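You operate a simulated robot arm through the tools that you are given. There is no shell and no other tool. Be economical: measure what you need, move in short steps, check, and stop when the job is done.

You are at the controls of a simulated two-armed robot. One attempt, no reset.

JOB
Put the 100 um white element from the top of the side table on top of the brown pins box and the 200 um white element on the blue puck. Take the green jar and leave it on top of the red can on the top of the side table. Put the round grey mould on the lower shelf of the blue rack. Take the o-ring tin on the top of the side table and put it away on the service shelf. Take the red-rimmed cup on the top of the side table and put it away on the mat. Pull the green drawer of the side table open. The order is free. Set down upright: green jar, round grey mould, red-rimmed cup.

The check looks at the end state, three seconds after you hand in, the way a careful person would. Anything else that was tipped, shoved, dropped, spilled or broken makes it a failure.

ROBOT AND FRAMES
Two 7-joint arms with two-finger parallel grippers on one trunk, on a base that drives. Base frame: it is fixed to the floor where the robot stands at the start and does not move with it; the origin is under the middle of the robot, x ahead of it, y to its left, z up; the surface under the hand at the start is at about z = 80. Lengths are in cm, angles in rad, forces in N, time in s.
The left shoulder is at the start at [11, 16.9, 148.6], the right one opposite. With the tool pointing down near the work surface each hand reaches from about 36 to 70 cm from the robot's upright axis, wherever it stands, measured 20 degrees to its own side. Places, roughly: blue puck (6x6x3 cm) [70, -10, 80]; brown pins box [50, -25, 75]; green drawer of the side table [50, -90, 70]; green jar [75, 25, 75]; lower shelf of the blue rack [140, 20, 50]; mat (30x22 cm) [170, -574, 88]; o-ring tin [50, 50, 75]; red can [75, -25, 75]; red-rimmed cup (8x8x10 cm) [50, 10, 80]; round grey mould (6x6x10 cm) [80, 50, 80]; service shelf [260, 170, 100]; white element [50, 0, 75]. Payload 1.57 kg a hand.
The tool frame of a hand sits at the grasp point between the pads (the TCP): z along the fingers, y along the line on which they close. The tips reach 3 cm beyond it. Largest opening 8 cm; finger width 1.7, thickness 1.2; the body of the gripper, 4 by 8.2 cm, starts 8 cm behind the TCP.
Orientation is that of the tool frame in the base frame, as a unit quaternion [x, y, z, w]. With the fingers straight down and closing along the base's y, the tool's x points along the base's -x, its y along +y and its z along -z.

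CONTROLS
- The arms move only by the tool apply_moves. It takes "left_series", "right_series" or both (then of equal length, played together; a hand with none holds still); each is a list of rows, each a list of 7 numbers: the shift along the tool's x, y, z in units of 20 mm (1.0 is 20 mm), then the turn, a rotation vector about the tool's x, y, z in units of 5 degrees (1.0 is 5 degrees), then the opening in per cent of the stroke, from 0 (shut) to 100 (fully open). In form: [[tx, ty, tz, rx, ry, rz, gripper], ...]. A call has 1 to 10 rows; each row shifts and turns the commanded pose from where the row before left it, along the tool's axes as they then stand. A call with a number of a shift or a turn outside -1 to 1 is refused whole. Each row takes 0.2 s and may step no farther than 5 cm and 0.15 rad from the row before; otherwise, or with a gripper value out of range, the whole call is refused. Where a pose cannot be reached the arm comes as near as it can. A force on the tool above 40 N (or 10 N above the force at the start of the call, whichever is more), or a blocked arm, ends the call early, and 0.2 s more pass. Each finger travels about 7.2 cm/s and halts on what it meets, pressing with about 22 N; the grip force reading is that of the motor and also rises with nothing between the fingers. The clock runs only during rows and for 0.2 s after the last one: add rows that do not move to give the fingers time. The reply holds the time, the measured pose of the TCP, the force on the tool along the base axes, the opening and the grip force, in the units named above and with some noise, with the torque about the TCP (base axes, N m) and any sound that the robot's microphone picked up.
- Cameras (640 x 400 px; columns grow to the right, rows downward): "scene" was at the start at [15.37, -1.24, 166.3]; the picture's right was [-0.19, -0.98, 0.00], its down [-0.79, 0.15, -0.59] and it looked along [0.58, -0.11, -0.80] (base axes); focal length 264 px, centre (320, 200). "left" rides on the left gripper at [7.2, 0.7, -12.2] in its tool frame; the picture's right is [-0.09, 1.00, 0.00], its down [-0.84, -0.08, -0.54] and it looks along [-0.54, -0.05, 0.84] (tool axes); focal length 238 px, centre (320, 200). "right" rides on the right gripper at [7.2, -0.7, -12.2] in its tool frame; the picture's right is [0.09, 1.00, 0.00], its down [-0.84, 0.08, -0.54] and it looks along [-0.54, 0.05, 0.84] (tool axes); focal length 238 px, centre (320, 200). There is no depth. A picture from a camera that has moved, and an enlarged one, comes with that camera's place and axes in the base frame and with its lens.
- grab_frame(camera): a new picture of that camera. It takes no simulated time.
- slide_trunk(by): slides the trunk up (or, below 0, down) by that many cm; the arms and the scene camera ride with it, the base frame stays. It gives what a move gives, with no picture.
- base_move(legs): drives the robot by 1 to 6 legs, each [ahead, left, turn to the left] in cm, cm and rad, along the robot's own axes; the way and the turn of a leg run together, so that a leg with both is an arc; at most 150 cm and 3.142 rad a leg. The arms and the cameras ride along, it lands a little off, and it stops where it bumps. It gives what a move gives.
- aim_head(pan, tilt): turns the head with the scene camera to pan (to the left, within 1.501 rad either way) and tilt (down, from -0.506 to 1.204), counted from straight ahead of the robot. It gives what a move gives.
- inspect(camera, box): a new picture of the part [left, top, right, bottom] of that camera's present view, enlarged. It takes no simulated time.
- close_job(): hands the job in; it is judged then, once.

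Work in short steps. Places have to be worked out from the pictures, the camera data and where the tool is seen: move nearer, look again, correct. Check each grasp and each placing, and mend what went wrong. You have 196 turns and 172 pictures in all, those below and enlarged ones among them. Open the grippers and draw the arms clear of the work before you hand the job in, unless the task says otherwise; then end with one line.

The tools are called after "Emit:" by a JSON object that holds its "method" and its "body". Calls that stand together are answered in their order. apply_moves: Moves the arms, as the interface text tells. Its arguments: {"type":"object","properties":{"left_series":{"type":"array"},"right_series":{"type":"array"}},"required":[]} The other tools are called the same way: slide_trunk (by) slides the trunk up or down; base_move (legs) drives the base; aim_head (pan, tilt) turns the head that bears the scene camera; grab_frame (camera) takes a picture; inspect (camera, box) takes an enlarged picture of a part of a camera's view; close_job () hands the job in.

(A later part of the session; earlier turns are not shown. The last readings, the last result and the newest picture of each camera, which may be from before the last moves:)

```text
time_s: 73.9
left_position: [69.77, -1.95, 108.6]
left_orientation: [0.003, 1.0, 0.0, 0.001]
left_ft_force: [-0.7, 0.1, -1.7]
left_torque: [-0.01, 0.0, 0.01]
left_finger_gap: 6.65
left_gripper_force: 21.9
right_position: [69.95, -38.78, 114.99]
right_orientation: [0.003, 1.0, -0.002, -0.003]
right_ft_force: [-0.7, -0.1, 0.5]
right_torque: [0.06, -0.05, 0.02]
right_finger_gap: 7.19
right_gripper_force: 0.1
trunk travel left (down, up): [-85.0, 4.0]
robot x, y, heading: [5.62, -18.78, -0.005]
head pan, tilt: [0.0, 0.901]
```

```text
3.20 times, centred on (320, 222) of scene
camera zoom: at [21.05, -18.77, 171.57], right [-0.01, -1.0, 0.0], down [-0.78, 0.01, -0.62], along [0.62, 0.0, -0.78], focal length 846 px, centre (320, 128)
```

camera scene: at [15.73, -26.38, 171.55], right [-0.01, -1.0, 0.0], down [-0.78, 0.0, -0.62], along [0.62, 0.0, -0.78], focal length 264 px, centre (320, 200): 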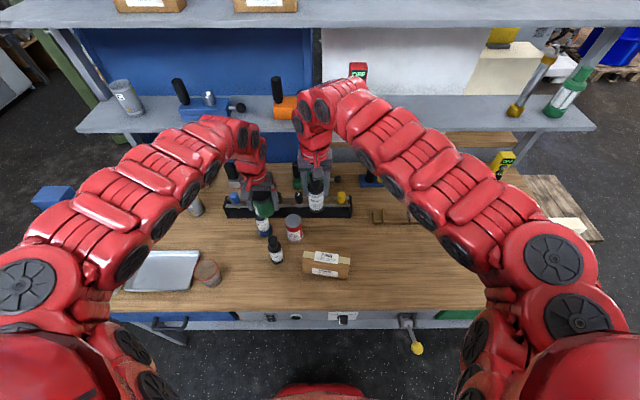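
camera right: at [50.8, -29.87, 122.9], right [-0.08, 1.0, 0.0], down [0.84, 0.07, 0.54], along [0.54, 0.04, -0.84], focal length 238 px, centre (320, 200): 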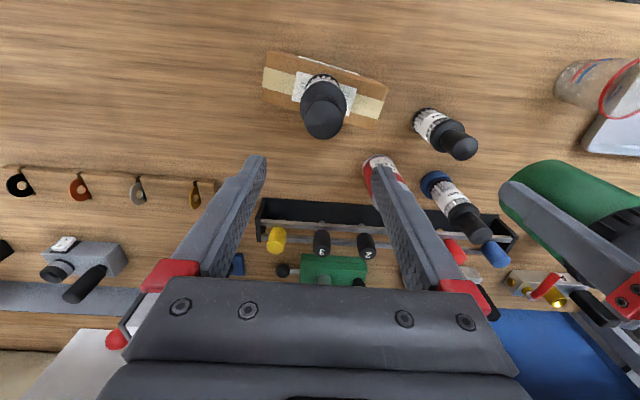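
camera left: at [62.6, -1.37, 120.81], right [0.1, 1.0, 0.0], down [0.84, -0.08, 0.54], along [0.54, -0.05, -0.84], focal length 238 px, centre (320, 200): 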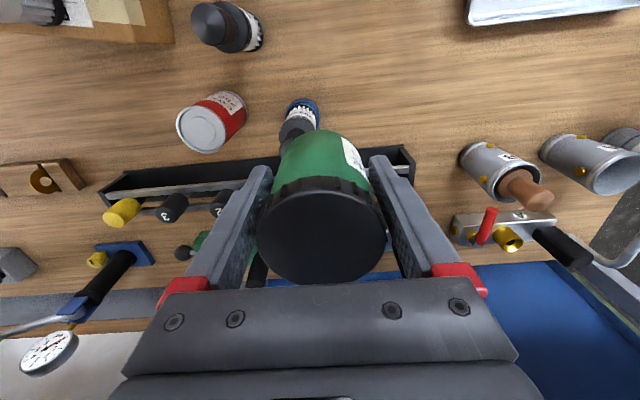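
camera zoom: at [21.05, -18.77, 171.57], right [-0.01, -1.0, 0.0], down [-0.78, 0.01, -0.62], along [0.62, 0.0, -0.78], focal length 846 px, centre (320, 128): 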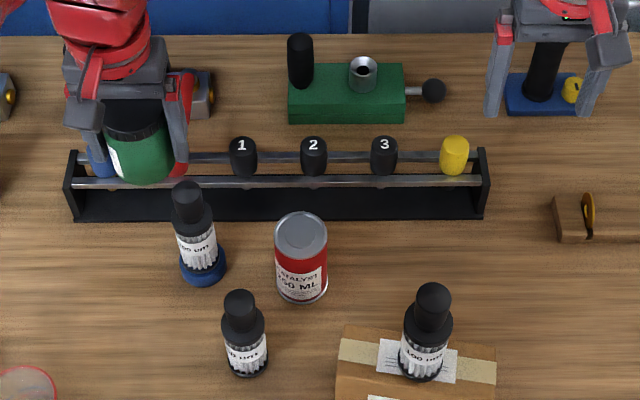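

Can lid centre ≈(70.1,-17.0). Move the jar over it.

Emit:
{"method": "apply_moves", "body": {"left_series": [[0, -0.8, 0, 0, 0, 0, 40], [0, -0.8, 0, 0, 0, 0, 40], [0, -0.8, 0, 0, 0, 0, 40], [0, -0.8, 0, 0, 0, 0, 40], [0, -0.8, 0, 0, 0, 0, 40], [0, -0.8, 0, 0, 0, 0, 40], [0, -0.8, 0, 0, 0, 0, 40], [0, -0.8, 0, 0, 0, 0, 40], [0, -0.8, 0, 0, 0, 0, 40], [-0.1, -0.3, 0, 0, 0, 0, 40]]}}

Emit:
{"method": "apply_moves", "body": {"left_series": [[0, 0, 0.8, 0, 0, 0, 40], [0, 0, 0.8, 0, 0, 0, 40], [0, 0, 0.8, 0, 0, 0, 40], [0, 0, 0.8, 0, 0, 0, 40], [0, 0, 0.8, 0, 0, 0, 40]]}}

Emit:
{"method": "grab_frame", "body": {"camera": "left"}}

Emit:
{"method": "inspect", "body": {"camera": "right", "box": [340, 40, 500, 140]}}

Emit:
{"method": "inspect", "body": {"camera": "scene", "box": [240, 160, 400, 260]}}

```text
time_s: 76.1
left_position: [69.94, -16.87, 108.67]
left_orientation: [0.004, 1.0, 0.0, 0.0]
left_ft_force: [1.3, -0.8, -1.9]
left_torque: [0.0, 0.04, 0.03]
left_finger_gap: 6.61
left_gripper_force: 21.8
right_position: [70.01, -38.82, 114.98]
right_orientation: [0.004, 1.0, -0.002, -0.004]
right_ft_force: [-0.4, -0.4, 0.1]
right_torque: [0.0, -0.03, 0.0]
right_finger_gap: 7.2
right_gripper_force: 0.2
trunk travel left (down, up): [-85.0, 4.0]
robot x, y, heading: [5.57, -18.54, -0.003]
head pan, tilt: [0.0, 0.901]
```

```text
time_s: 77.3
left_position: [70.09, -17.1, 100.51]
left_orientation: [0.004, 1.0, 0.0, -0.001]
left_ft_force: [-0.3, -0.7, -1.1]
left_torque: [-0.02, -0.03, -0.01]
left_finger_gap: 6.61
left_gripper_force: 22.3
right_position: [70.02, -38.75, 114.89]
right_orientation: [0.004, 1.0, -0.003, -0.003]
right_ft_force: [-0.3, 0.6, -0.7]
right_torque: [-0.02, -0.01, -0.02]
right_finger_gap: 7.2
right_gripper_force: 0.1
trunk travel left (down, up): [-85.0, 4.0]
robot x, y, heading: [5.24, -18.64, -0.009]
head pan, tilt: [0.0, 0.901]
```

```text
111 pictures are left
camera left: at [62.85, -16.42, 112.75], right [0.1, 0.99, 0.0], down [0.84, -0.08, 0.54], along [0.54, -0.05, -0.84], focal length 238 px, centre (320, 200)
```

left: 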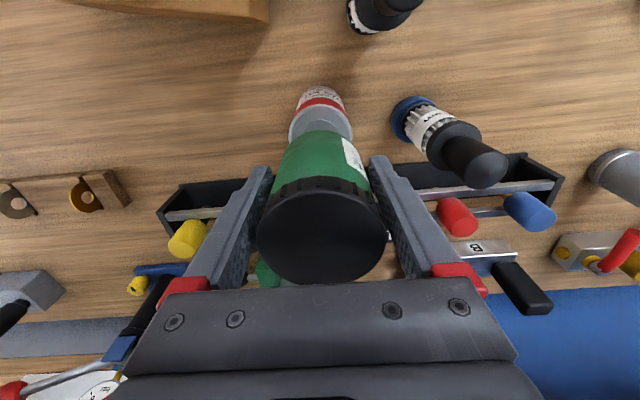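

```text
4.00 times, centred on (420, 90) of right
camera zoom: at [62.79, -39.33, 127.16], right [-0.08, 1.0, 0.0], down [0.84, 0.07, 0.54], along [0.53, 0.04, -0.84], focal length 953 px, centre (-80, 640)
```

zoom: 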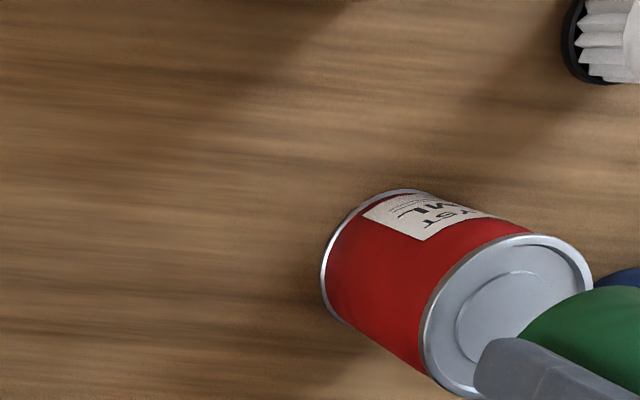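

```text
4.00 times, centred on (320, 210) of scene
camera zoom: at [21.28, -18.65, 171.55], right [-0.01, -1.0, 0.0], down [-0.78, 0.01, -0.62], along [0.62, 0.0, -0.78], focal length 1058 px, centre (320, 160)
```

zoom: 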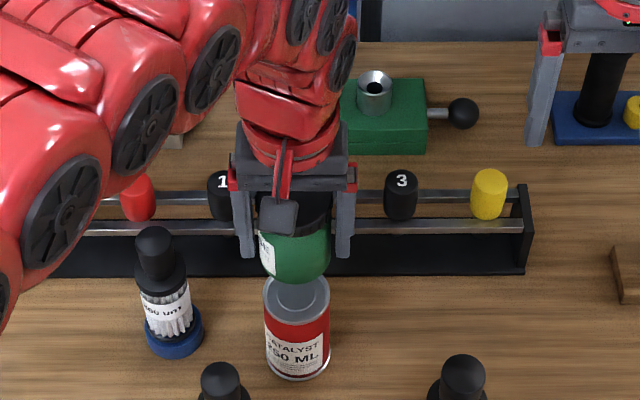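

Aligned within a millimetre or two. Lower to just above contact.

Emit:
{"method": "apply_moves", "body": {"left_series": [[0, 0, 0.8, 0, 0, 0, 40], [0, 0, 0.8, 0, 0, 0, 40], [0, 0, 0.6, 0, 0, 0, 40], [0, 0, 0.1, 0, 0, 0, 40], [0, 0, 0, 0, 0, 0, 40]]}}

Emit:
{"method": "inspect", "body": {"camera": "right", "box": [340, 40, 500, 140]}}

Emit:
{"method": "inspect", "body": {"camera": "scene", "box": [240, 160, 400, 260]}}

```text
time_s: 78.5
left_position: [69.85, -17.04, 96.04]
left_orientation: [0.003, 1.0, 0.0, -0.001]
left_ft_force: [-0.1, 0.5, -1.2]
left_torque: [0.03, 0.03, -0.01]
left_finger_gap: 6.59
left_gripper_force: 22.5
right_position: [70.06, -38.83, 114.89]
right_orientation: [0.003, 1.0, -0.002, -0.003]
right_ft_force: [0.0, 1.0, 0.4]
right_torque: [0.04, -0.03, 0.02]
right_finger_gap: 7.18
right_gripper_force: 0.0
trunk travel left (down, up): [-85.0, 4.0]
robot x, y, heading: [5.66, -19.07, -0.004]
head pan, tilt: [0.0, 0.901]
```

```text
4.00 times, centred on (420, 90) of right
camera zoom: at [62.76, -39.33, 127.17], right [-0.08, 1.0, 0.0], down [0.84, 0.07, 0.54], along [0.53, 0.04, -0.84], focal length 953 px, centre (-80, 640)
```

zoom: 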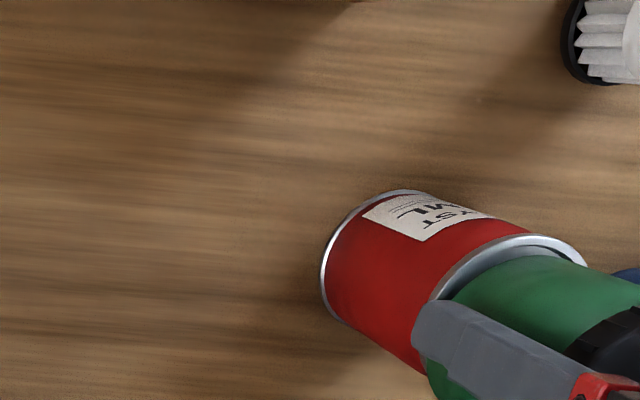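

```text
4.00 times, centred on (320, 210) of scene
camera zoom: at [21.24, -18.65, 171.55], right [-0.01, -1.0, 0.0], down [-0.78, 0.01, -0.62], along [0.62, 0.0, -0.78], focal length 1058 px, centre (320, 160)
```

zoom: 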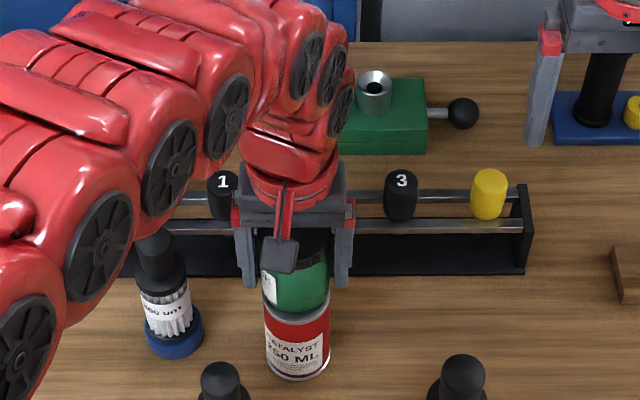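

Lower by small steps to contact.

Emit:
{"method": "apply_moves", "body": {"left_series": [[0, 0, 0.1, 0, 0, 0, 40], [0, 0, 0.1, 0, 0, 0, 40], [0, 0, 0.1, 0, 0, 0, 40], [0, 0, 0, 0, 0, 0, 40]]}}

Emit:
{"method": "apply_moves", "body": {"left_series": [[0, 0, 0.1, 0, 0, 0, 40], [0, 0, 0.08, 0, 0, 0, 40], [0, 0, 0, 0, 0, 0, 40]]}}

```text
time_s: 79.5
left_position: [69.98, -17.01, 95.41]
left_orientation: [0.004, 1.0, -0.001, 0.001]
left_ft_force: [0.6, 0.9, 9.4]
left_torque: [-0.08, 0.06, 0.04]
left_finger_gap: 6.59
left_gripper_force: 21.9
right_position: [69.88, -38.79, 115.2]
right_orientation: [0.004, 1.0, -0.003, -0.003]
right_ft_force: [0.3, -0.3, -0.6]
right_torque: [-0.01, -0.01, -0.02]
right_finger_gap: 7.23
right_gripper_force: 0.0
trunk travel left (down, up): [-85.0, 4.0]
robot x, y, heading: [5.59, -18.67, -0.009]
head pan, tilt: [0.0, 0.901]
```

```text
time_s: 80.3
left_position: [69.85, -16.99, 95.12]
left_orientation: [0.004, 1.0, 0.001, 0.002]
left_ft_force: [3.7, 1.7, 25.4]
left_torque: [-0.06, -0.12, 0.01]
left_finger_gap: 6.62
left_gripper_force: 22.4
right_position: [69.72, -38.76, 115.15]
right_orientation: [0.003, 1.0, -0.003, -0.001]
right_ft_force: [0.6, 0.2, 0.2]
right_torque: [0.01, 0.01, -0.01]
right_finger_gap: 7.23
right_gripper_force: 0.0
trunk travel left (down, up): [-85.0, 4.0]
robot x, y, heading: [5.53, -18.89, -0.003]
head pan, tilt: [0.0, 0.901]
```

Contact made; back off slightly, open, rise.

Emit:
{"method": "apply_moves", "body": {"left_series": [[0, 0, -0.1, 0, 0, 0, 40], [0, 0, 0, 0, 0, 0, 100], [0, 0, 0, 0, 0, 0, 100], [0, 0, -0.5, 0, 0, 0, 100], [0, 0, -1, 0, 0, 0, 100], [0, 0, -1, 0, 0, 0, 100], [0, 0, -1, 0, 0, 0, 100], [0, 0, -1, 0, 0, 0, 100], [0, 0, -1, 0, 0, 0, 100], [0, 0, -1, 0, 0, 0, 100]]}}

Emit:
{"method": "grab_frame", "body": {"camera": "left"}}

Emit:
{"method": "grab_frame", "body": {"camera": "scene"}}

```text
time_s: 82.5
left_position: [69.94, -16.86, 108.22]
left_orientation: [0.003, 1.0, -0.001, 0.0]
left_ft_force: [0.6, 0.0, 0.1]
left_torque: [0.02, -0.01, 0.0]
left_finger_gap: 8.0
left_gripper_force: 0.0
right_position: [69.86, -38.67, 115.01]
right_orientation: [0.005, 1.0, -0.002, -0.003]
right_ft_force: [0.1, -0.4, 0.0]
right_torque: [0.01, -0.01, -0.01]
right_finger_gap: 7.2
right_gripper_force: 0.0
trunk travel left (down, up): [-85.0, 4.0]
robot x, y, heading: [5.63, -18.81, -0.01]
head pan, tilt: [0.0, 0.901]
```

```text
106 pictures are left
camera left: at [62.73, -16.21, 120.44], right [0.1, 0.99, 0.0], down [0.84, -0.08, 0.54], along [0.54, -0.06, -0.84], focal length 238 px, centre (320, 200)
```

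left: 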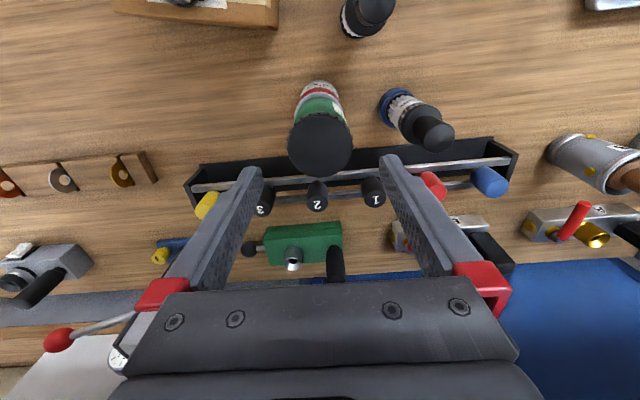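

```text
105 pictures are left
camera scene: at [21.14, -18.58, 171.56], right [-0.01, -1.0, 0.0], down [-0.78, 0.01, -0.62], along [0.62, 0.0, -0.78], focal length 264 px, centre (320, 200)
```

scene: 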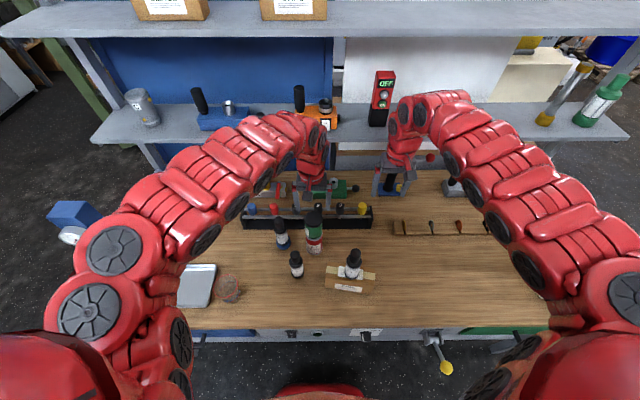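

Jar sits on the can. Now go left to examine the tin, mould and cup.

Emit:
{"method": "slide_trunk", "body": {"by": 4}}

Emit:
{"method": "base_move", "body": {"legs": [[-6, 0, 0], [0, 49, 0]]}}

Emit:
{"method": "grab_frame", "body": {"camera": "left"}}

Emit:
{"method": "grab_frame", "body": {"camera": "scene"}}

```text
time_s: 83.4
left_position: [70.01, -16.94, 112.22]
left_orientation: [0.003, 1.0, 0.0, -0.001]
left_ft_force: [1.0, -0.3, -0.2]
left_torque: [0.01, 0.02, 0.01]
left_finger_gap: 8.0
left_gripper_force: 0.0
right_position: [70.03, -38.77, 118.92]
right_orientation: [0.003, 1.0, -0.002, -0.003]
right_ft_force: [0.4, -0.4, -0.1]
right_torque: [0.02, 0.01, 0.04]
right_finger_gap: 7.19
right_gripper_force: 0.0
trunk travel left (down, up): [-89.0, 0.0]
robot x, y, heading: [5.34, -18.32, -0.007]
head pan, tilt: [0.0, 0.901]
```

```text
time_s: 86.8
left_position: [64.17, 31.14, 112.12]
left_orientation: [0.003, 1.0, 0.0, 0.0]
left_ft_force: [-0.3, 0.4, -0.6]
left_torque: [0.02, 0.01, -0.01]
left_finger_gap: 8.0
left_gripper_force: 0.0
right_position: [64.25, 9.16, 118.93]
right_orientation: [0.003, 1.0, -0.002, -0.003]
right_ft_force: [0.3, 0.6, -0.5]
right_torque: [0.03, -0.03, -0.02]
right_finger_gap: 7.2
right_gripper_force: 0.2
trunk travel left (down, up): [-89.0, 0.0]
robot x, y, heading: [-0.12, 29.71, 0.0]
head pan, tilt: [0.0, 0.901]
```

```text
104 pictures are left
camera left: at [57.09, 31.8, 124.4], right [0.1, 1.0, 0.0], down [0.84, -0.08, 0.54], along [0.54, -0.05, -0.84], focal length 238 px, centre (320, 200)
```

left: 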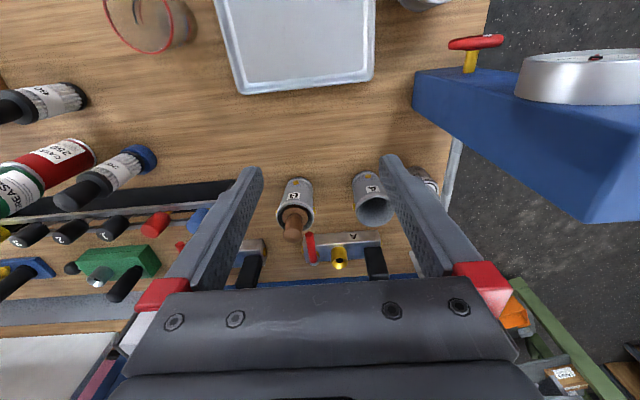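

```text
103 pictures are left
camera scene: at [15.52, 29.33, 175.55], right [-0.01, -1.0, 0.0], down [-0.78, 0.01, -0.62], along [0.62, 0.0, -0.78], focal length 264 px, centre (320, 200)
```

scene: 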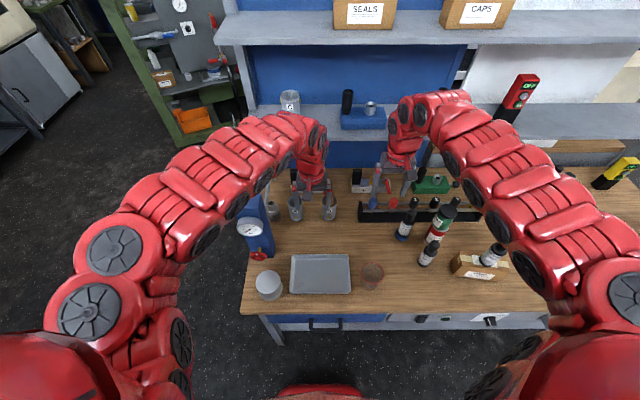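

Inspect the tin and the press/mould region closely.

Emit:
{"method": "inspect", "body": {"camera": "scene", "box": [228, 170, 388, 300]}}

```text
3.08 times, centred on (308, 235) of scene
camera zoom: at [15.52, 29.33, 175.55], right [-0.01, -1.0, 0.0], down [-0.78, 0.01, -0.62], along [0.62, 0.0, -0.78], focal length 814 px, centre (357, 92)
```

zoom: 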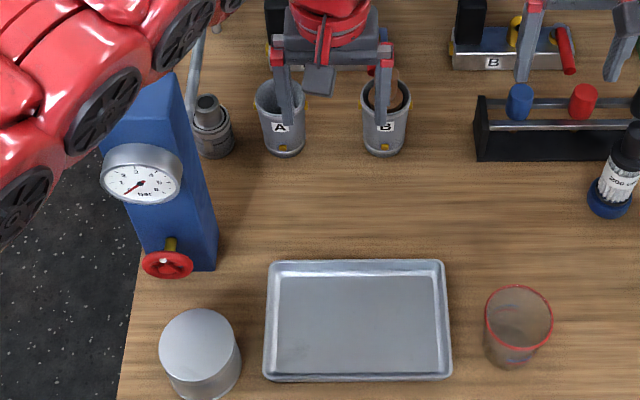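

The tin looks ~8.5 cm wide, 5.4 tall: not graspable across; I'll handle it at the table edge later. First view the mould with the left hand.

Emit:
{"method": "apply_moves", "body": {"left_series": [[-0.8, 0.5, 0, 0, 0, 0, 100], [-0.8, 0.6, 0, 0, 0, 0, 100], [-0.8, 0.6, 0, 0, 0, 0, 100], [-0.8, 0.6, 0, 0, 0, 0, 100], [-0.4, 0.6, 0, 0, 0, 0, 100]]}}

Emit:
{"method": "grab_frame", "body": {"camera": "left"}}

```text
time_s: 88.0
left_position: [71.59, 37.03, 112.17]
left_orientation: [0.004, 1.0, 0.0, -0.001]
left_ft_force: [-1.2, 0.4, 0.1]
left_torque: [-0.04, 0.04, -0.05]
left_finger_gap: 7.97
left_gripper_force: 0.0
right_position: [64.22, 9.37, 119.05]
right_orientation: [0.003, 1.0, -0.002, -0.003]
right_ft_force: [-0.2, 0.1, -0.9]
right_torque: [0.0, -0.02, -0.03]
right_finger_gap: 7.18
right_gripper_force: 0.0
trunk travel left (down, up): [-89.0, 0.0]
robot x, y, heading: [-0.16, 29.89, -0.006]
head pan, tilt: [0.0, 0.901]
```

```text
101 pictures are left
camera left: at [64.37, 37.73, 124.4], right [0.1, 1.0, 0.0], down [0.84, -0.08, 0.54], along [0.54, -0.05, -0.84], focal length 238 px, centre (320, 200)
```

left: 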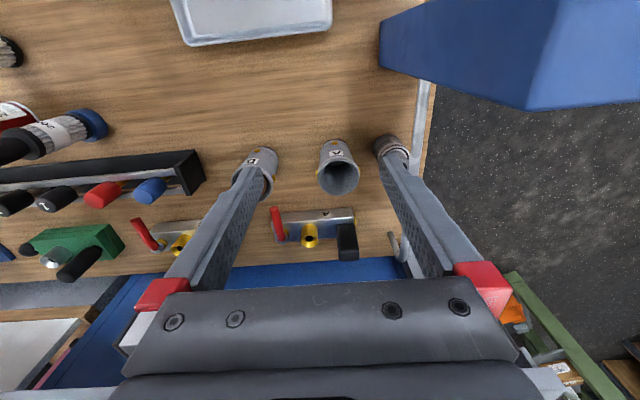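

The press column would crowd the left forearm here, so I'll work the mould and tin from the table's left end. Back off, go left, turn to face the table end.

Emit:
{"method": "base_move", "body": {"legs": [[-45, 0, 0], [0, 110, 0], [0, 0, -1.571]]}}

Emit:
{"method": "aim_head", "body": {"pan": 0.5, "tilt": 0.6}}

Emit:
{"method": "grab_frame", "body": {"camera": "scene"}}

```text
time_s: 92.6
left_position: [23.49, 64.27, 111.87]
left_orientation: [-0.077, 0.997, -0.001, -0.003]
left_ft_force: [0.4, 0.0, 0.2]
left_torque: [-0.04, 0.03, 0.01]
left_finger_gap: 7.98
left_gripper_force: 0.0
right_position: [21.1, 35.84, 118.84]
right_orientation: [-0.077, 0.997, -0.002, -0.003]
right_ft_force: [-0.5, -0.3, 0.1]
right_torque: [0.04, 0.03, 0.02]
right_finger_gap: 7.2
right_gripper_force: 0.2
trunk travel left (down, up): [-89.0, 0.0]
robot x, y, heading: [-46.12, 44.9, 0.158]
head pan, tilt: [0.0, 0.901]
stopped in leg 2: the robot was blocked; the commanded pose is now the measured one
```

```text
time_s: 93.5
left_position: [23.36, 64.28, 112.05]
left_orientation: [-0.078, 0.997, 0.0, -0.001]
left_ft_force: [1.0, -0.1, 0.8]
left_torque: [-0.02, 0.0, 0.02]
left_finger_gap: 7.97
left_gripper_force: 0.1
right_position: [20.83, 35.91, 118.95]
right_orientation: [-0.078, 0.997, -0.002, -0.003]
right_ft_force: [-0.5, -0.8, 0.1]
right_torque: [-0.01, 0.0, 0.01]
right_finger_gap: 7.25
right_gripper_force: 0.1
trunk travel left (down, up): [-89.0, 0.0]
robot x, y, heading: [-45.83, 45.22, 0.164]
head pan, tilt: [0.499, 0.6]
```

```text
100 pictures are left
camera scene: at [-31.0, 51.97, 178.03], right [0.61, -0.79, 0.0], down [-0.45, -0.35, -0.82], along [0.65, 0.5, -0.57], focal length 264 px, centre (320, 200)
```

scene: 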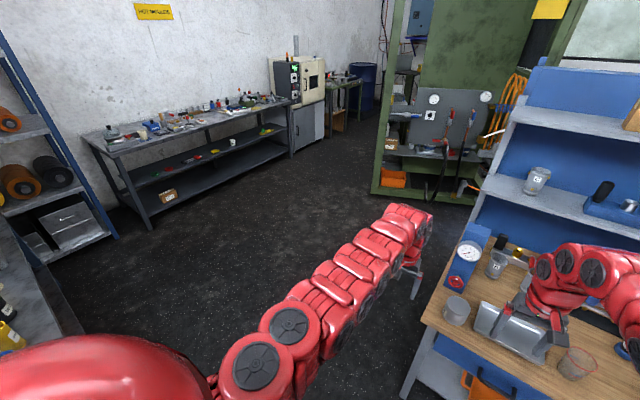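

Blocked unexpectedly; look left to see what is there.

Emit:
{"method": "aim_head", "body": {"pan": 1.5, "tilt": 0.9}}

Emit:
{"method": "grab_frame", "body": {"camera": "scene"}}

```text
time_s: 94.8
left_position: [23.41, 64.33, 112.02]
left_orientation: [-0.079, 0.997, 0.0, 0.0]
left_ft_force: [-0.4, -0.1, 0.0]
left_torque: [-0.04, -0.01, 0.04]
left_finger_gap: 8.01
left_gripper_force: 0.0
right_position: [20.83, 35.99, 118.91]
right_orientation: [-0.078, 0.997, -0.003, -0.003]
right_ft_force: [-0.6, -0.6, -0.1]
right_torque: [0.02, -0.02, -0.01]
right_finger_gap: 7.23
right_gripper_force: 0.1
trunk travel left (down, up): [-89.0, 0.0]
robot x, y, heading: [-46.2, 45.14, 0.16]
head pan, tilt: [1.499, 0.901]
```

```text
99 pictures are left
camera scene: at [-38.62, 54.13, 175.56], right [1.0, 0.09, 0.0], down [0.07, -0.78, -0.62], along [-0.05, 0.62, -0.78], focal length 264 px, centre (320, 200)
```

scene: 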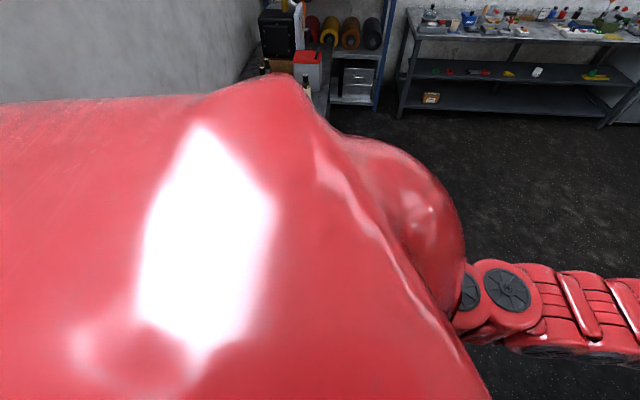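

A bench sits behind on the left. Raise the hands above the press column, realign, go forward, then strafe left near the table front.

Emit:
{"method": "apply_moves", "body": {"left_series": [[0, 0, -1, 0, 0, 0, 100], [0, 0, -1, 0, 0, 0, 100], [0, 0, -1, 0, 0, 0, 100], [0, 0, -1, 0, 0, 0, 100], [0, 0, -1, 0, 0, 0, 100], [0, 0, -1, 0, 0, 0, 100], [0, 0, -1, 0, 0, 0, 100], [0, 0, -1, 0, 0, 0, 100]], "right_series": [[0, 0, -1, 0, 0, 0, 100], [0, 0, -1, 0, 0, 0, 100], [0, 0, -1, 0, 0, 0, 100], [0, 0, -1, 0, 0, 0, 100], [0, 0, -1, 0, 0, 0, 100], [0, 0, 0, 0, 0, 0, 100], [0, 0, 0, 0, 0, 0, 100], [0, 0, 0, 0, 0, 0, 100]]}}

Emit:
{"method": "base_move", "body": {"legs": [[2, -14, -0.16], [46, 0, 0]]}}

Emit:
{"method": "aim_head", "body": {"pan": 0.6, "tilt": 0.7}}

Emit:
{"method": "grab_frame", "body": {"camera": "scene"}}

```text
time_s: 96.6
left_position: [23.35, 64.24, 128.4]
left_orientation: [-0.078, 0.997, 0.0, -0.002]
left_ft_force: [0.0, 0.6, 0.7]
left_torque: [0.05, 0.01, -0.01]
left_finger_gap: 7.99
left_gripper_force: 0.0
right_position: [20.78, 35.92, 129.05]
right_orientation: [-0.078, 0.997, -0.002, -0.003]
right_ft_force: [0.4, -0.8, 0.8]
right_torque: [0.01, 0.01, 0.01]
right_finger_gap: 7.98
right_gripper_force: 0.0
trunk travel left (down, up): [-89.0, 0.0]
robot x, y, heading: [-45.79, 45.16, 0.16]
head pan, tilt: [1.499, 0.901]
```

```text
time_s: 100.3
left_position: [75.24, 38.32, 128.43]
left_orientation: [0.006, 1.0, -0.001, -0.001]
left_ft_force: [0.8, 0.2, 0.8]
left_torque: [-0.01, 0.02, -0.06]
left_finger_gap: 7.96
left_gripper_force: 0.0
right_position: [67.88, 10.83, 129.05]
right_orientation: [0.007, 1.0, -0.003, -0.002]
right_ft_force: [0.3, 0.4, 0.1]
right_torque: [-0.01, -0.01, 0.0]
right_finger_gap: 8.01
right_gripper_force: 0.0
trunk travel left (down, up): [-89.0, 0.0]
robot x, y, heading: [3.32, 31.1, -0.009]
head pan, tilt: [1.499, 0.901]
```

```text
time_s: 101.5
left_position: [75.29, 38.23, 128.28]
left_orientation: [0.006, 1.0, -0.001, -0.001]
left_ft_force: [-0.1, 0.0, 0.1]
left_torque: [-0.02, 0.01, -0.01]
left_finger_gap: 8.0
left_gripper_force: 0.1
right_position: [68.03, 10.85, 128.97]
right_orientation: [0.007, 1.0, -0.003, -0.003]
right_ft_force: [0.1, 0.3, -0.1]
right_torque: [0.02, -0.01, 0.04]
right_finger_gap: 7.99
right_gripper_force: 0.0
trunk travel left (down, up): [-89.0, 0.0]
robot x, y, heading: [3.82, 31.03, -0.006]
head pan, tilt: [0.6, 0.7]
```

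```text
98 pictures are left
camera scene: at [18.87, 35.85, 177.17], right [0.56, -0.83, 0.0], down [-0.53, -0.36, -0.76], along [0.63, 0.43, -0.64], focal length 264 px, centre (320, 200)
```

scene: 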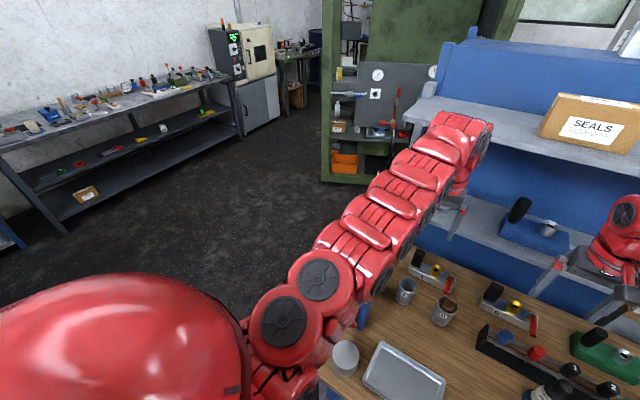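

Hands are at z≈128, above the column. Strafe left 80 cm.

Emit:
{"method": "base_move", "body": {"legs": [[0, 80, 0]]}}

Emit:
{"method": "aim_head", "body": {"pan": 0.0, "tilt": 0.6}}

Emit:
{"method": "grab_frame", "body": {"camera": "scene"}}

```text
time_s: 105.8
left_position: [76.08, 117.87, 128.23]
left_orientation: [0.006, 1.0, 0.001, 0.0]
left_ft_force: [0.3, -0.1, 0.5]
left_torque: [0.04, -0.02, 0.03]
left_finger_gap: 8.0
left_gripper_force: 0.1
right_position: [68.77, 90.26, 129.01]
right_orientation: [0.006, 1.0, -0.001, -0.002]
right_ft_force: [0.4, 0.1, -0.3]
right_torque: [0.01, 0.0, -0.02]
right_finger_gap: 8.02
right_gripper_force: 0.2
trunk travel left (down, up): [-89.0, 0.0]
robot x, y, heading: [3.88, 110.63, -0.005]
head pan, tilt: [0.6, 0.7]
```

```text
time_s: 106.8
left_position: [76.01, 117.96, 128.28]
left_orientation: [0.006, 1.0, -0.001, 0.0]
left_ft_force: [-0.3, -0.4, 1.0]
left_torque: [0.02, -0.01, 0.01]
left_finger_gap: 7.99
left_gripper_force: 0.1
right_position: [68.8, 90.42, 129.05]
right_orientation: [0.007, 1.0, -0.003, -0.003]
right_ft_force: [-0.6, 0.3, -0.4]
right_torque: [0.02, 0.01, 0.02]
right_finger_gap: 7.99
right_gripper_force: 0.2
trunk travel left (down, up): [-89.0, 0.0]
robot x, y, heading: [4.6, 110.36, -0.011]
head pan, tilt: [0.0, 0.6]
```

```text
97 pictures are left
camera scene: at [21.37, 110.63, 178.03], right [-0.01, -1.0, 0.0], down [-0.57, 0.0, -0.82], along [0.82, -0.01, -0.57], focal length 264 px, centre (320, 200)
```

scene: 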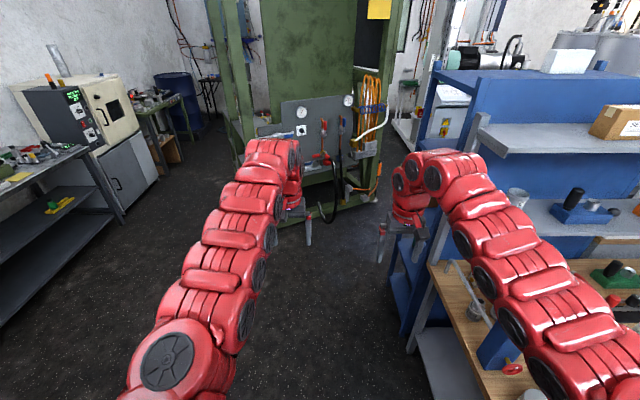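

The rack's left side is visible. Drive left/ahead and turn to face the table end and rack.

Emit:
{"method": "base_move", "body": {"legs": [[0, 35, 0], [70, 0, 0], [0, 0, -1.56]]}}

Emit:
{"method": "aim_head", "body": {"pan": 0.5, "tilt": 0.6}}

Emit:
{"method": "grab_frame", "body": {"camera": "scene"}}

```text
time_s: 116.2
left_position: [83.36, 72.41, 128.29]
left_orientation: [0.706, 0.708, 0.0, -0.002]
left_ft_force: [0.1, -0.7, 0.1]
left_torque: [0.0, 0.01, 0.01]
left_finger_gap: 8.01
left_gripper_force: 0.0
right_position: [55.64, 79.17, 128.93]
right_orientation: [0.706, 0.708, 0.0, -0.004]
right_ft_force: [0.6, 0.4, 0.2]
right_torque: [0.02, 0.01, 0.02]
right_finger_gap: 8.02
right_gripper_force: 0.2
trunk travel left (down, up): [-89.0, 0.0]
robot x, y, heading: [74.85, 144.17, -1.569]
head pan, tilt: [0.0, 0.6]
```

```text
time_s: 117.2
left_position: [83.27, 72.42, 128.27]
left_orientation: [0.706, 0.708, 0.0, -0.001]
left_ft_force: [-0.4, 0.0, 0.3]
left_torque: [0.0, -0.01, -0.01]
left_finger_gap: 8.02
left_gripper_force: 0.1
right_position: [55.52, 79.28, 129.16]
right_orientation: [0.707, 0.708, 0.0, -0.004]
right_ft_force: [0.0, -0.3, 0.3]
right_torque: [-0.02, 0.03, 0.02]
right_finger_gap: 7.98
right_gripper_force: 0.1
trunk travel left (down, up): [-89.0, 0.0]
robot x, y, heading: [74.91, 143.71, -1.564]
head pan, tilt: [0.499, 0.6]
```

```text
96 pictures are left
camera scene: at [79.36, 128.36, 178.03], right [-0.88, -0.48, 0.0], down [-0.27, 0.49, -0.82], along [0.4, -0.72, -0.57], focal length 264 px, centre (320, 200)
```

scene: 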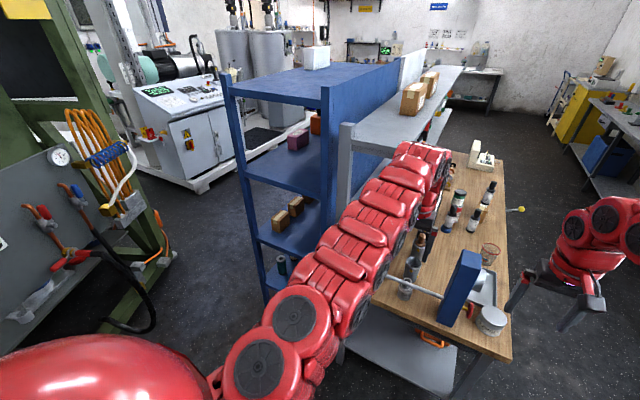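

Now the blue rack is clear: its lower shelf carries two cardboard boxes and its end is open toward me. Zoom on rack and on the table corner.

Emit:
{"method": "inspect", "body": {"camera": "scene", "box": [210, 60, 350, 310]}}

Emit:
{"method": "inspect", "body": {"camera": "scene", "box": [370, 220, 530, 345]}}

```text
1.60 times, centred on (280, 185) of scene
camera zoom: at [79.36, 128.36, 178.03], right [-0.88, -0.48, 0.0], down [-0.27, 0.49, -0.82], along [0.4, -0.72, -0.57], focal length 423 px, centre (384, 224)
```

zoom: 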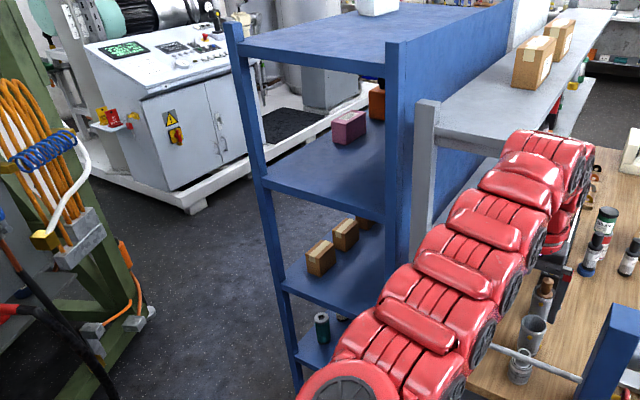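

```text
3.20 times, centred on (450, 282) of scene
camera zoom: at [79.36, 128.36, 178.03], right [-0.88, -0.48, 0.0], down [-0.27, 0.49, -0.82], along [0.4, -0.72, -0.57], focal length 846 px, centre (-96, -64)
```

zoom: 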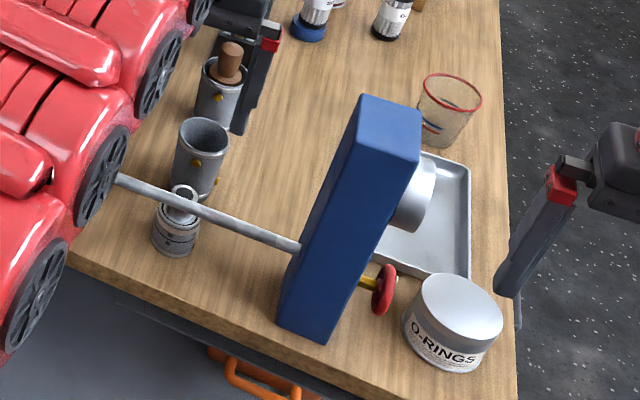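

A silver pipe passes by the mould; look with the left hand camera, which faces it now.

Emit:
{"method": "grab_frame", "body": {"camera": "left"}}

Emit:
{"method": "grab_frame", "body": {"camera": "right"}}

```text
93 pictures are left
camera left: at [83.99, 79.49, 140.49], right [1.0, -0.09, 0.0], down [-0.07, -0.84, 0.54], along [-0.05, -0.54, -0.84], focal length 238 px, centre (320, 200)
```

left: 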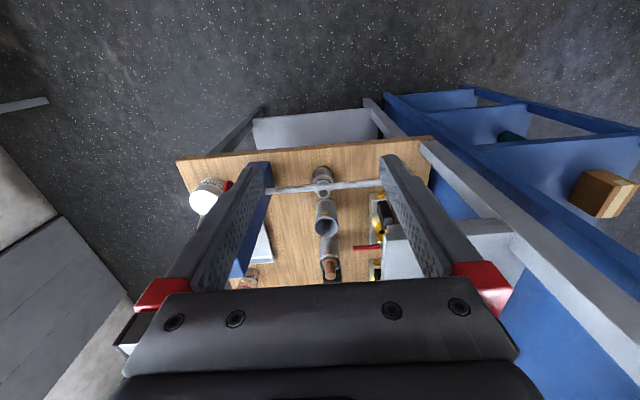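

```text
92 pictures are left
camera right: at [54.85, 86.37, 141.26], right [1.0, 0.09, 0.0], down [0.08, -0.84, 0.54], along [0.05, -0.53, -0.84], focal length 238 px, centre (320, 200)
```

right: 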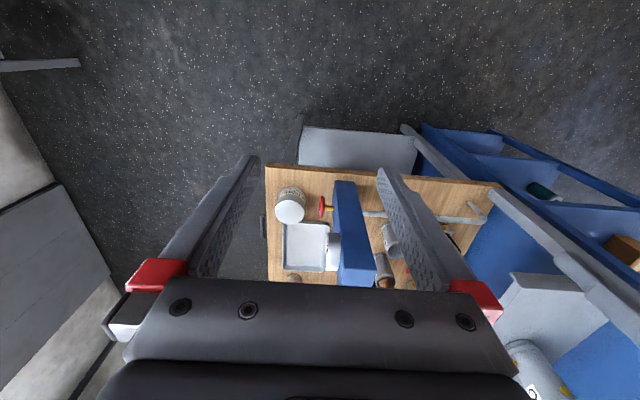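

Emit:
{"method": "inspect", "body": {"camera": "left", "box": [260, 140, 420, 240]}}

Emit:
{"method": "inspect", "body": {"camera": "right", "box": [250, 140, 510, 300]}}

```text
4.00 times, centred on (340, 190) of left
camera zoom: at [83.99, 79.49, 140.49], right [1.0, -0.09, 0.0], down [-0.07, -0.84, 0.54], along [-0.05, -0.54, -0.84], focal length 953 px, centre (240, 240)
```

zoom: 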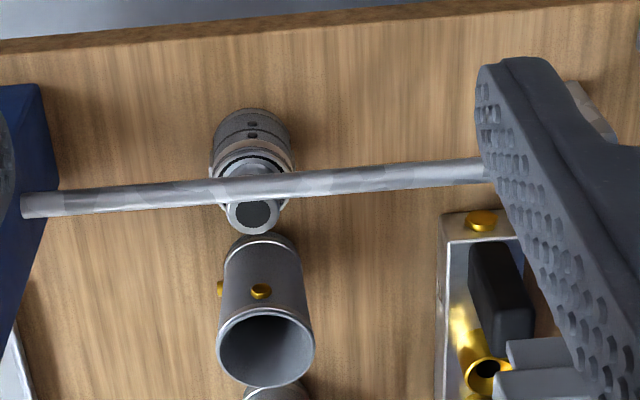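

```text
2.46 times, centred on (380, 220) of right
camera zoom: at [54.85, 86.37, 141.26], right [1.0, 0.09, 0.0], down [0.08, -0.84, 0.54], along [0.05, -0.53, -0.84], focal length 587 px, centre (172, 151)
```

zoom: 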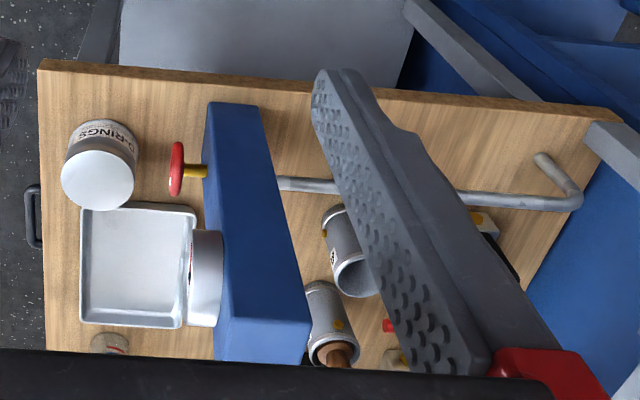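

The mould (≈(81.9,48.5), ~9.7 tall, stepped with a neck) stands right beside the pipe. Drive ahead to the table end, then view it closely.

Emit:
{"method": "base_move", "body": {"legs": [[37, 0, 0]]}}

Emit:
{"method": "apply_moves", "body": {"left_series": [[1, 0, 0.6, 0, 0, 0, 100], [1, 0, 0.8, 0, 0, 0, 100], [1, 0, 1, 0, 0, 0, 100], [1, 0, 1, 0, 0, 0, 100], [1, 0, 1, 0, 0, 0, 100], [1, 0, 1, 0, 0, 0, 100], [1, 0, 1, 0, 0, 0, 100], [1, 0, 1, 0, 0, 0, 100]]}}

Emit:
{"method": "grab_frame", "body": {"camera": "left"}}

```text
time_s: 119.5
left_position: [83.88, 36.22, 128.3]
left_orientation: [0.706, 0.709, -0.001, -0.002]
left_ft_force: [0.0, 0.7, 0.0]
left_torque: [0.01, -0.05, -0.01]
left_finger_gap: 8.02
left_gripper_force: 0.1
right_position: [56.02, 42.93, 129.18]
right_orientation: [0.705, 0.709, 0.0, -0.004]
right_ft_force: [0.5, -1.5, 0.0]
right_torque: [-0.04, -0.01, -0.04]
right_finger_gap: 8.0
right_gripper_force: 0.0
trunk travel left (down, up): [-89.0, 0.0]
robot x, y, heading: [74.84, 107.51, -1.56]
head pan, tilt: [0.499, 0.6]
```

```text
time_s: 121.5
left_position: [80.82, 46.33, 122.58]
left_orientation: [0.715, 0.699, -0.002, 0.006]
left_ft_force: [-0.2, -0.3, -0.1]
left_torque: [0.0, -0.02, 0.0]
left_finger_gap: 8.02
left_gripper_force: 0.2
left hand out of reach, approached as far as the arm can: row 5, 6, 7, 8
right_position: [54.24, 45.05, 130.03]
right_orientation: [0.707, 0.708, -0.002, 0.005]
right_ft_force: [-0.2, 0.5, 0.5]
right_torque: [0.0, 0.01, 0.02]
right_finger_gap: 8.0
right_gripper_force: 0.1
trunk travel left (down, up): [-89.0, 0.0]
robot x, y, heading: [74.8, 107.78, -1.571]
head pan, tilt: [0.499, 0.6]
stopped in row 8 (left hand): the arm was blocked; the commanded pose is now the measured one
```

```text
89 pictures are left
camera left: at [81.67, 53.59, 134.81], right [0.99, -0.12, 0.01], down [-0.1, -0.83, 0.55], along [-0.06, -0.55, -0.83], focal length 238 px, centre (320, 200)
```

left: 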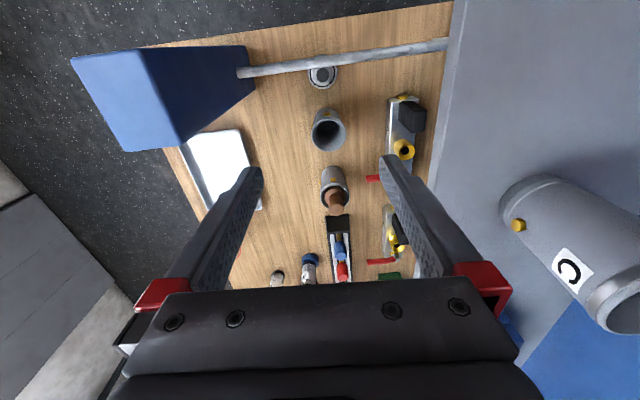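

The left arm was blocked by something; look with the head to the left.

Emit:
{"method": "aim_head", "body": {"pan": 0.8, "tilt": 0.5}}

Emit:
{"method": "grab_frame", "body": {"camera": "scene"}}

```text
time_s: 122.3
left_position: [81.06, 46.07, 122.6]
left_orientation: [0.711, 0.703, -0.001, 0.009]
left_ft_force: [0.3, -0.4, -0.6]
left_torque: [-0.02, -0.01, -0.01]
left_finger_gap: 8.0
left_gripper_force: 0.1
right_position: [54.09, 45.01, 129.76]
right_orientation: [0.707, 0.708, -0.001, 0.007]
right_ft_force: [0.8, -0.5, 0.6]
right_torque: [-0.02, -0.04, 0.06]
right_finger_gap: 8.0
right_gripper_force: 0.1
trunk travel left (down, up): [-89.0, 0.0]
robot x, y, heading: [75.24, 107.47, -1.562]
head pan, tilt: [0.799, 0.499]
```

```text
88 pictures are left
camera scene: at [79.41, 96.43, 179.23], right [-0.69, -0.72, 0.0], down [-0.33, 0.32, -0.89], along [0.64, -0.62, -0.46], focal length 264 px, centre (320, 200)
```

scene: 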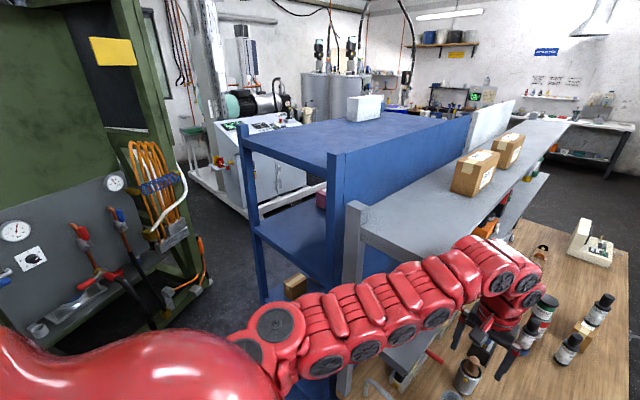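

The forearm is touching the rack post. I'll undo that, back away, park the left hand out to the left, and use the right hand for the mould.

Emit:
{"method": "apply_moves", "body": {"left_series": [[-0.8, 0, -0.8, 0, 0, 0, 100], [-0.8, 0, -0.8, 0, 0, 0, 100], [-0.8, 0, -0.8, 0, 0, 0, 100], [-0.8, 0, -0.6, 0, 0, 0, 100], [-0.8, 0, 0, 0, 0, 0, 100]]}}

Emit:
{"method": "base_move", "body": {"legs": [[-37, 0, 0]]}}

Emit:
{"method": "apply_moves", "body": {"left_series": [[0.6, 1, 0, 0, 0, 0, 100], [0.6, 1, 0, 0, 0, 0, 100], [0.6, 1, 0, 0, 0, 0, 100], [0.6, 1, 0, 0, 0, 0, 100], [0.6, 1, 0, 0, 0, 0, 100], [0.6, 1, 0, 0, 0, 0, 100], [0.6, 1, 0, 0, 0, 0, 100], [0.6, 1, 0, 0, 0, 0, 100], [0.6, 1, 0, 0, 0, 0, 100], [0.6, 1, 0, 0, 0, 0, 100]]}}

Emit:
{"method": "apply_moves", "body": {"left_series": [[0.3, 1, 0, 0, 0, 0, 100], [0.3, 1, 0, 0, 0, 0, 100], [0.3, 1, 0, 0, 0, 0, 100], [0.3, 1, 0, 0, 0, 0, 100], [0.5, 1, 0, 0, 0, 0, 100], [0.6, 1, 0, 0, 0, 0, 100], [0.7, 1, 0, 0, 0, 0, 100], [0.8, 1, 0, 0, 0, 0, 100], [0.9, 1, 0, 0, 0, 0, 100], [1, 0.9, 0, 0, 0, 0, 100]]}}

```text
time_s: 123.5
left_position: [83.34, 35.73, 127.16]
left_orientation: [0.707, 0.707, 0.003, -0.005]
left_ft_force: [0.8, -0.2, -1.6]
left_torque: [-0.01, -0.07, -0.02]
left_finger_gap: 7.99
left_gripper_force: 0.0
right_position: [55.73, 42.43, 128.91]
right_orientation: [0.706, 0.708, 0.002, -0.003]
right_ft_force: [-0.7, -0.3, 0.2]
right_torque: [0.02, 0.0, 0.01]
right_finger_gap: 8.01
right_gripper_force: 0.1
trunk travel left (down, up): [-89.0, 0.0]
robot x, y, heading: [75.07, 107.35, -1.56]
head pan, tilt: [0.799, 0.499]
```

```text
time_s: 125.9
left_position: [82.67, 72.82, 127.35]
left_orientation: [0.711, 0.703, 0.001, -0.003]
left_ft_force: [0.1, -0.5, 0.2]
left_torque: [0.03, -0.01, -0.04]
left_finger_gap: 7.99
left_gripper_force: 0.0
right_position: [55.45, 79.64, 129.0]
right_orientation: [0.707, 0.707, 0.0, -0.004]
right_ft_force: [1.3, -0.6, -0.2]
right_torque: [0.0, -0.01, 0.04]
right_finger_gap: 7.99
right_gripper_force: 0.0
trunk travel left (down, up): [-89.0, 0.0]
robot x, y, heading: [74.91, 144.23, -1.571]
head pan, tilt: [0.799, 0.499]
```

```text
time_s: 128.1
left_position: [96.8, 81.28, 127.47]
left_orientation: [0.709, 0.705, 0.0, -0.004]
left_ft_force: [0.5, -0.2, -0.2]
left_torque: [0.01, -0.01, 0.03]
left_finger_gap: 8.01
left_gripper_force: 0.0
left hand out of reach, approached as far as the arm can: row 8, 9, 10
right_position: [55.46, 79.73, 129.18]
right_orientation: [0.707, 0.707, -0.001, -0.004]
right_ft_force: [0.3, -0.1, -0.6]
right_torque: [-0.01, 0.0, -0.04]
right_finger_gap: 8.03
right_gripper_force: 0.0
trunk travel left (down, up): [-89.0, 0.0]
robot x, y, heading: [74.89, 144.3, -1.565]
head pan, tilt: [0.799, 0.499]
```

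```text
time_s: 130.3
left_position: [98.74, 81.76, 127.49]
left_orientation: [0.711, 0.704, 0.001, -0.003]
left_ft_force: [0.0, -0.3, 0.2]
left_torque: [0.02, 0.03, 0.0]
left_finger_gap: 8.0
left_gripper_force: 0.2
left hand out of reach, approached as far as the arm can: row 2, 3, 4, 5, 6, 7, 8, 9, 10
right_position: [55.39, 79.71, 129.14]
right_orientation: [0.707, 0.707, 0.0, -0.004]
right_ft_force: [-0.1, -0.5, 0.2]
right_torque: [-0.01, 0.02, 0.0]
right_finger_gap: 7.99
right_gripper_force: 0.0
trunk travel left (down, up): [-89.0, 0.0]
robot x, y, heading: [74.66, 144.17, -1.564]
head pan, tilt: [0.799, 0.499]
```

At the inner limit; move outward a little and then laterally.

Emit:
{"method": "apply_moves", "body": {"left_series": [[-1, 0.5, 0, 0, 0, 0, 100], [-0.5, 1, 0, 0, 0, 0, 100], [0, 1, 0, 0, 0, 0, 100], [0, 1, 0, 0, 0, 0, 100], [0, 1, 0, 0, 0, 0, 100], [0, 1, 0, 0, 0, 0, 100], [0.2, 1, 0, 0, 0, 0, 100], [0.3, 1, 0, 0, 0, 0, 100], [0.4, 1, 0, 0, 0, 0, 100], [0.5, 1, 0, 0, 0, 0, 100]]}}

Emit:
{"method": "apply_moves", "body": {"left_series": [[0.6, 1, 0, 0, 0, 0, 100], [0.6, 1, 0, 0, 0, 0, 100], [0.7, 1, 0, 0, 0, 0, 100], [0.8, 1, 0, 0, 0, 0, 100], [0.8, 1, 0, 0, 0, 0, 100], [0.8, 1, 0, 0, 0, 0, 100], [0.9, 1, 0, 0, 0, 0, 100], [0.9, 1, 0, 0, 0, 0, 100], [1, 1, 0, 0, 0, 0, 100], [1, 0.5, 0, 0, 0, 0, 100]]}}

```text
time_s: 132.5
left_position: [117.74, 81.54, 127.36]
left_orientation: [0.71, 0.704, 0.001, -0.003]
left_ft_force: [0.5, -0.3, 0.9]
left_torque: [0.01, 0.03, 0.01]
left_finger_gap: 7.99
left_gripper_force: 0.1
right_position: [55.51, 79.79, 129.07]
right_orientation: [0.707, 0.707, 0.0, -0.004]
right_ft_force: [0.3, -0.9, -0.2]
right_torque: [0.0, 0.01, 0.0]
right_finger_gap: 8.01
right_gripper_force: 0.1
trunk travel left (down, up): [-89.0, 0.0]
robot x, y, heading: [74.96, 144.27, -1.566]
head pan, tilt: [0.799, 0.499]
```

```text
time_s: 134.7
left_position: [137.06, 97.66, 127.52]
left_orientation: [0.71, 0.704, 0.001, -0.003]
left_ft_force: [1.3, -0.3, -0.4]
left_torque: [-0.04, 0.01, 0.02]
left_finger_gap: 8.01
left_gripper_force: 0.1
right_position: [55.41, 79.82, 129.03]
right_orientation: [0.707, 0.707, 0.0, -0.004]
right_ft_force: [0.9, 0.0, -0.2]
right_torque: [0.0, -0.03, -0.02]
right_finger_gap: 7.97
right_gripper_force: 0.0
trunk travel left (down, up): [-89.0, 0.0]
robot x, y, heading: [75.12, 144.6, -1.567]
head pan, tilt: [0.799, 0.499]
```

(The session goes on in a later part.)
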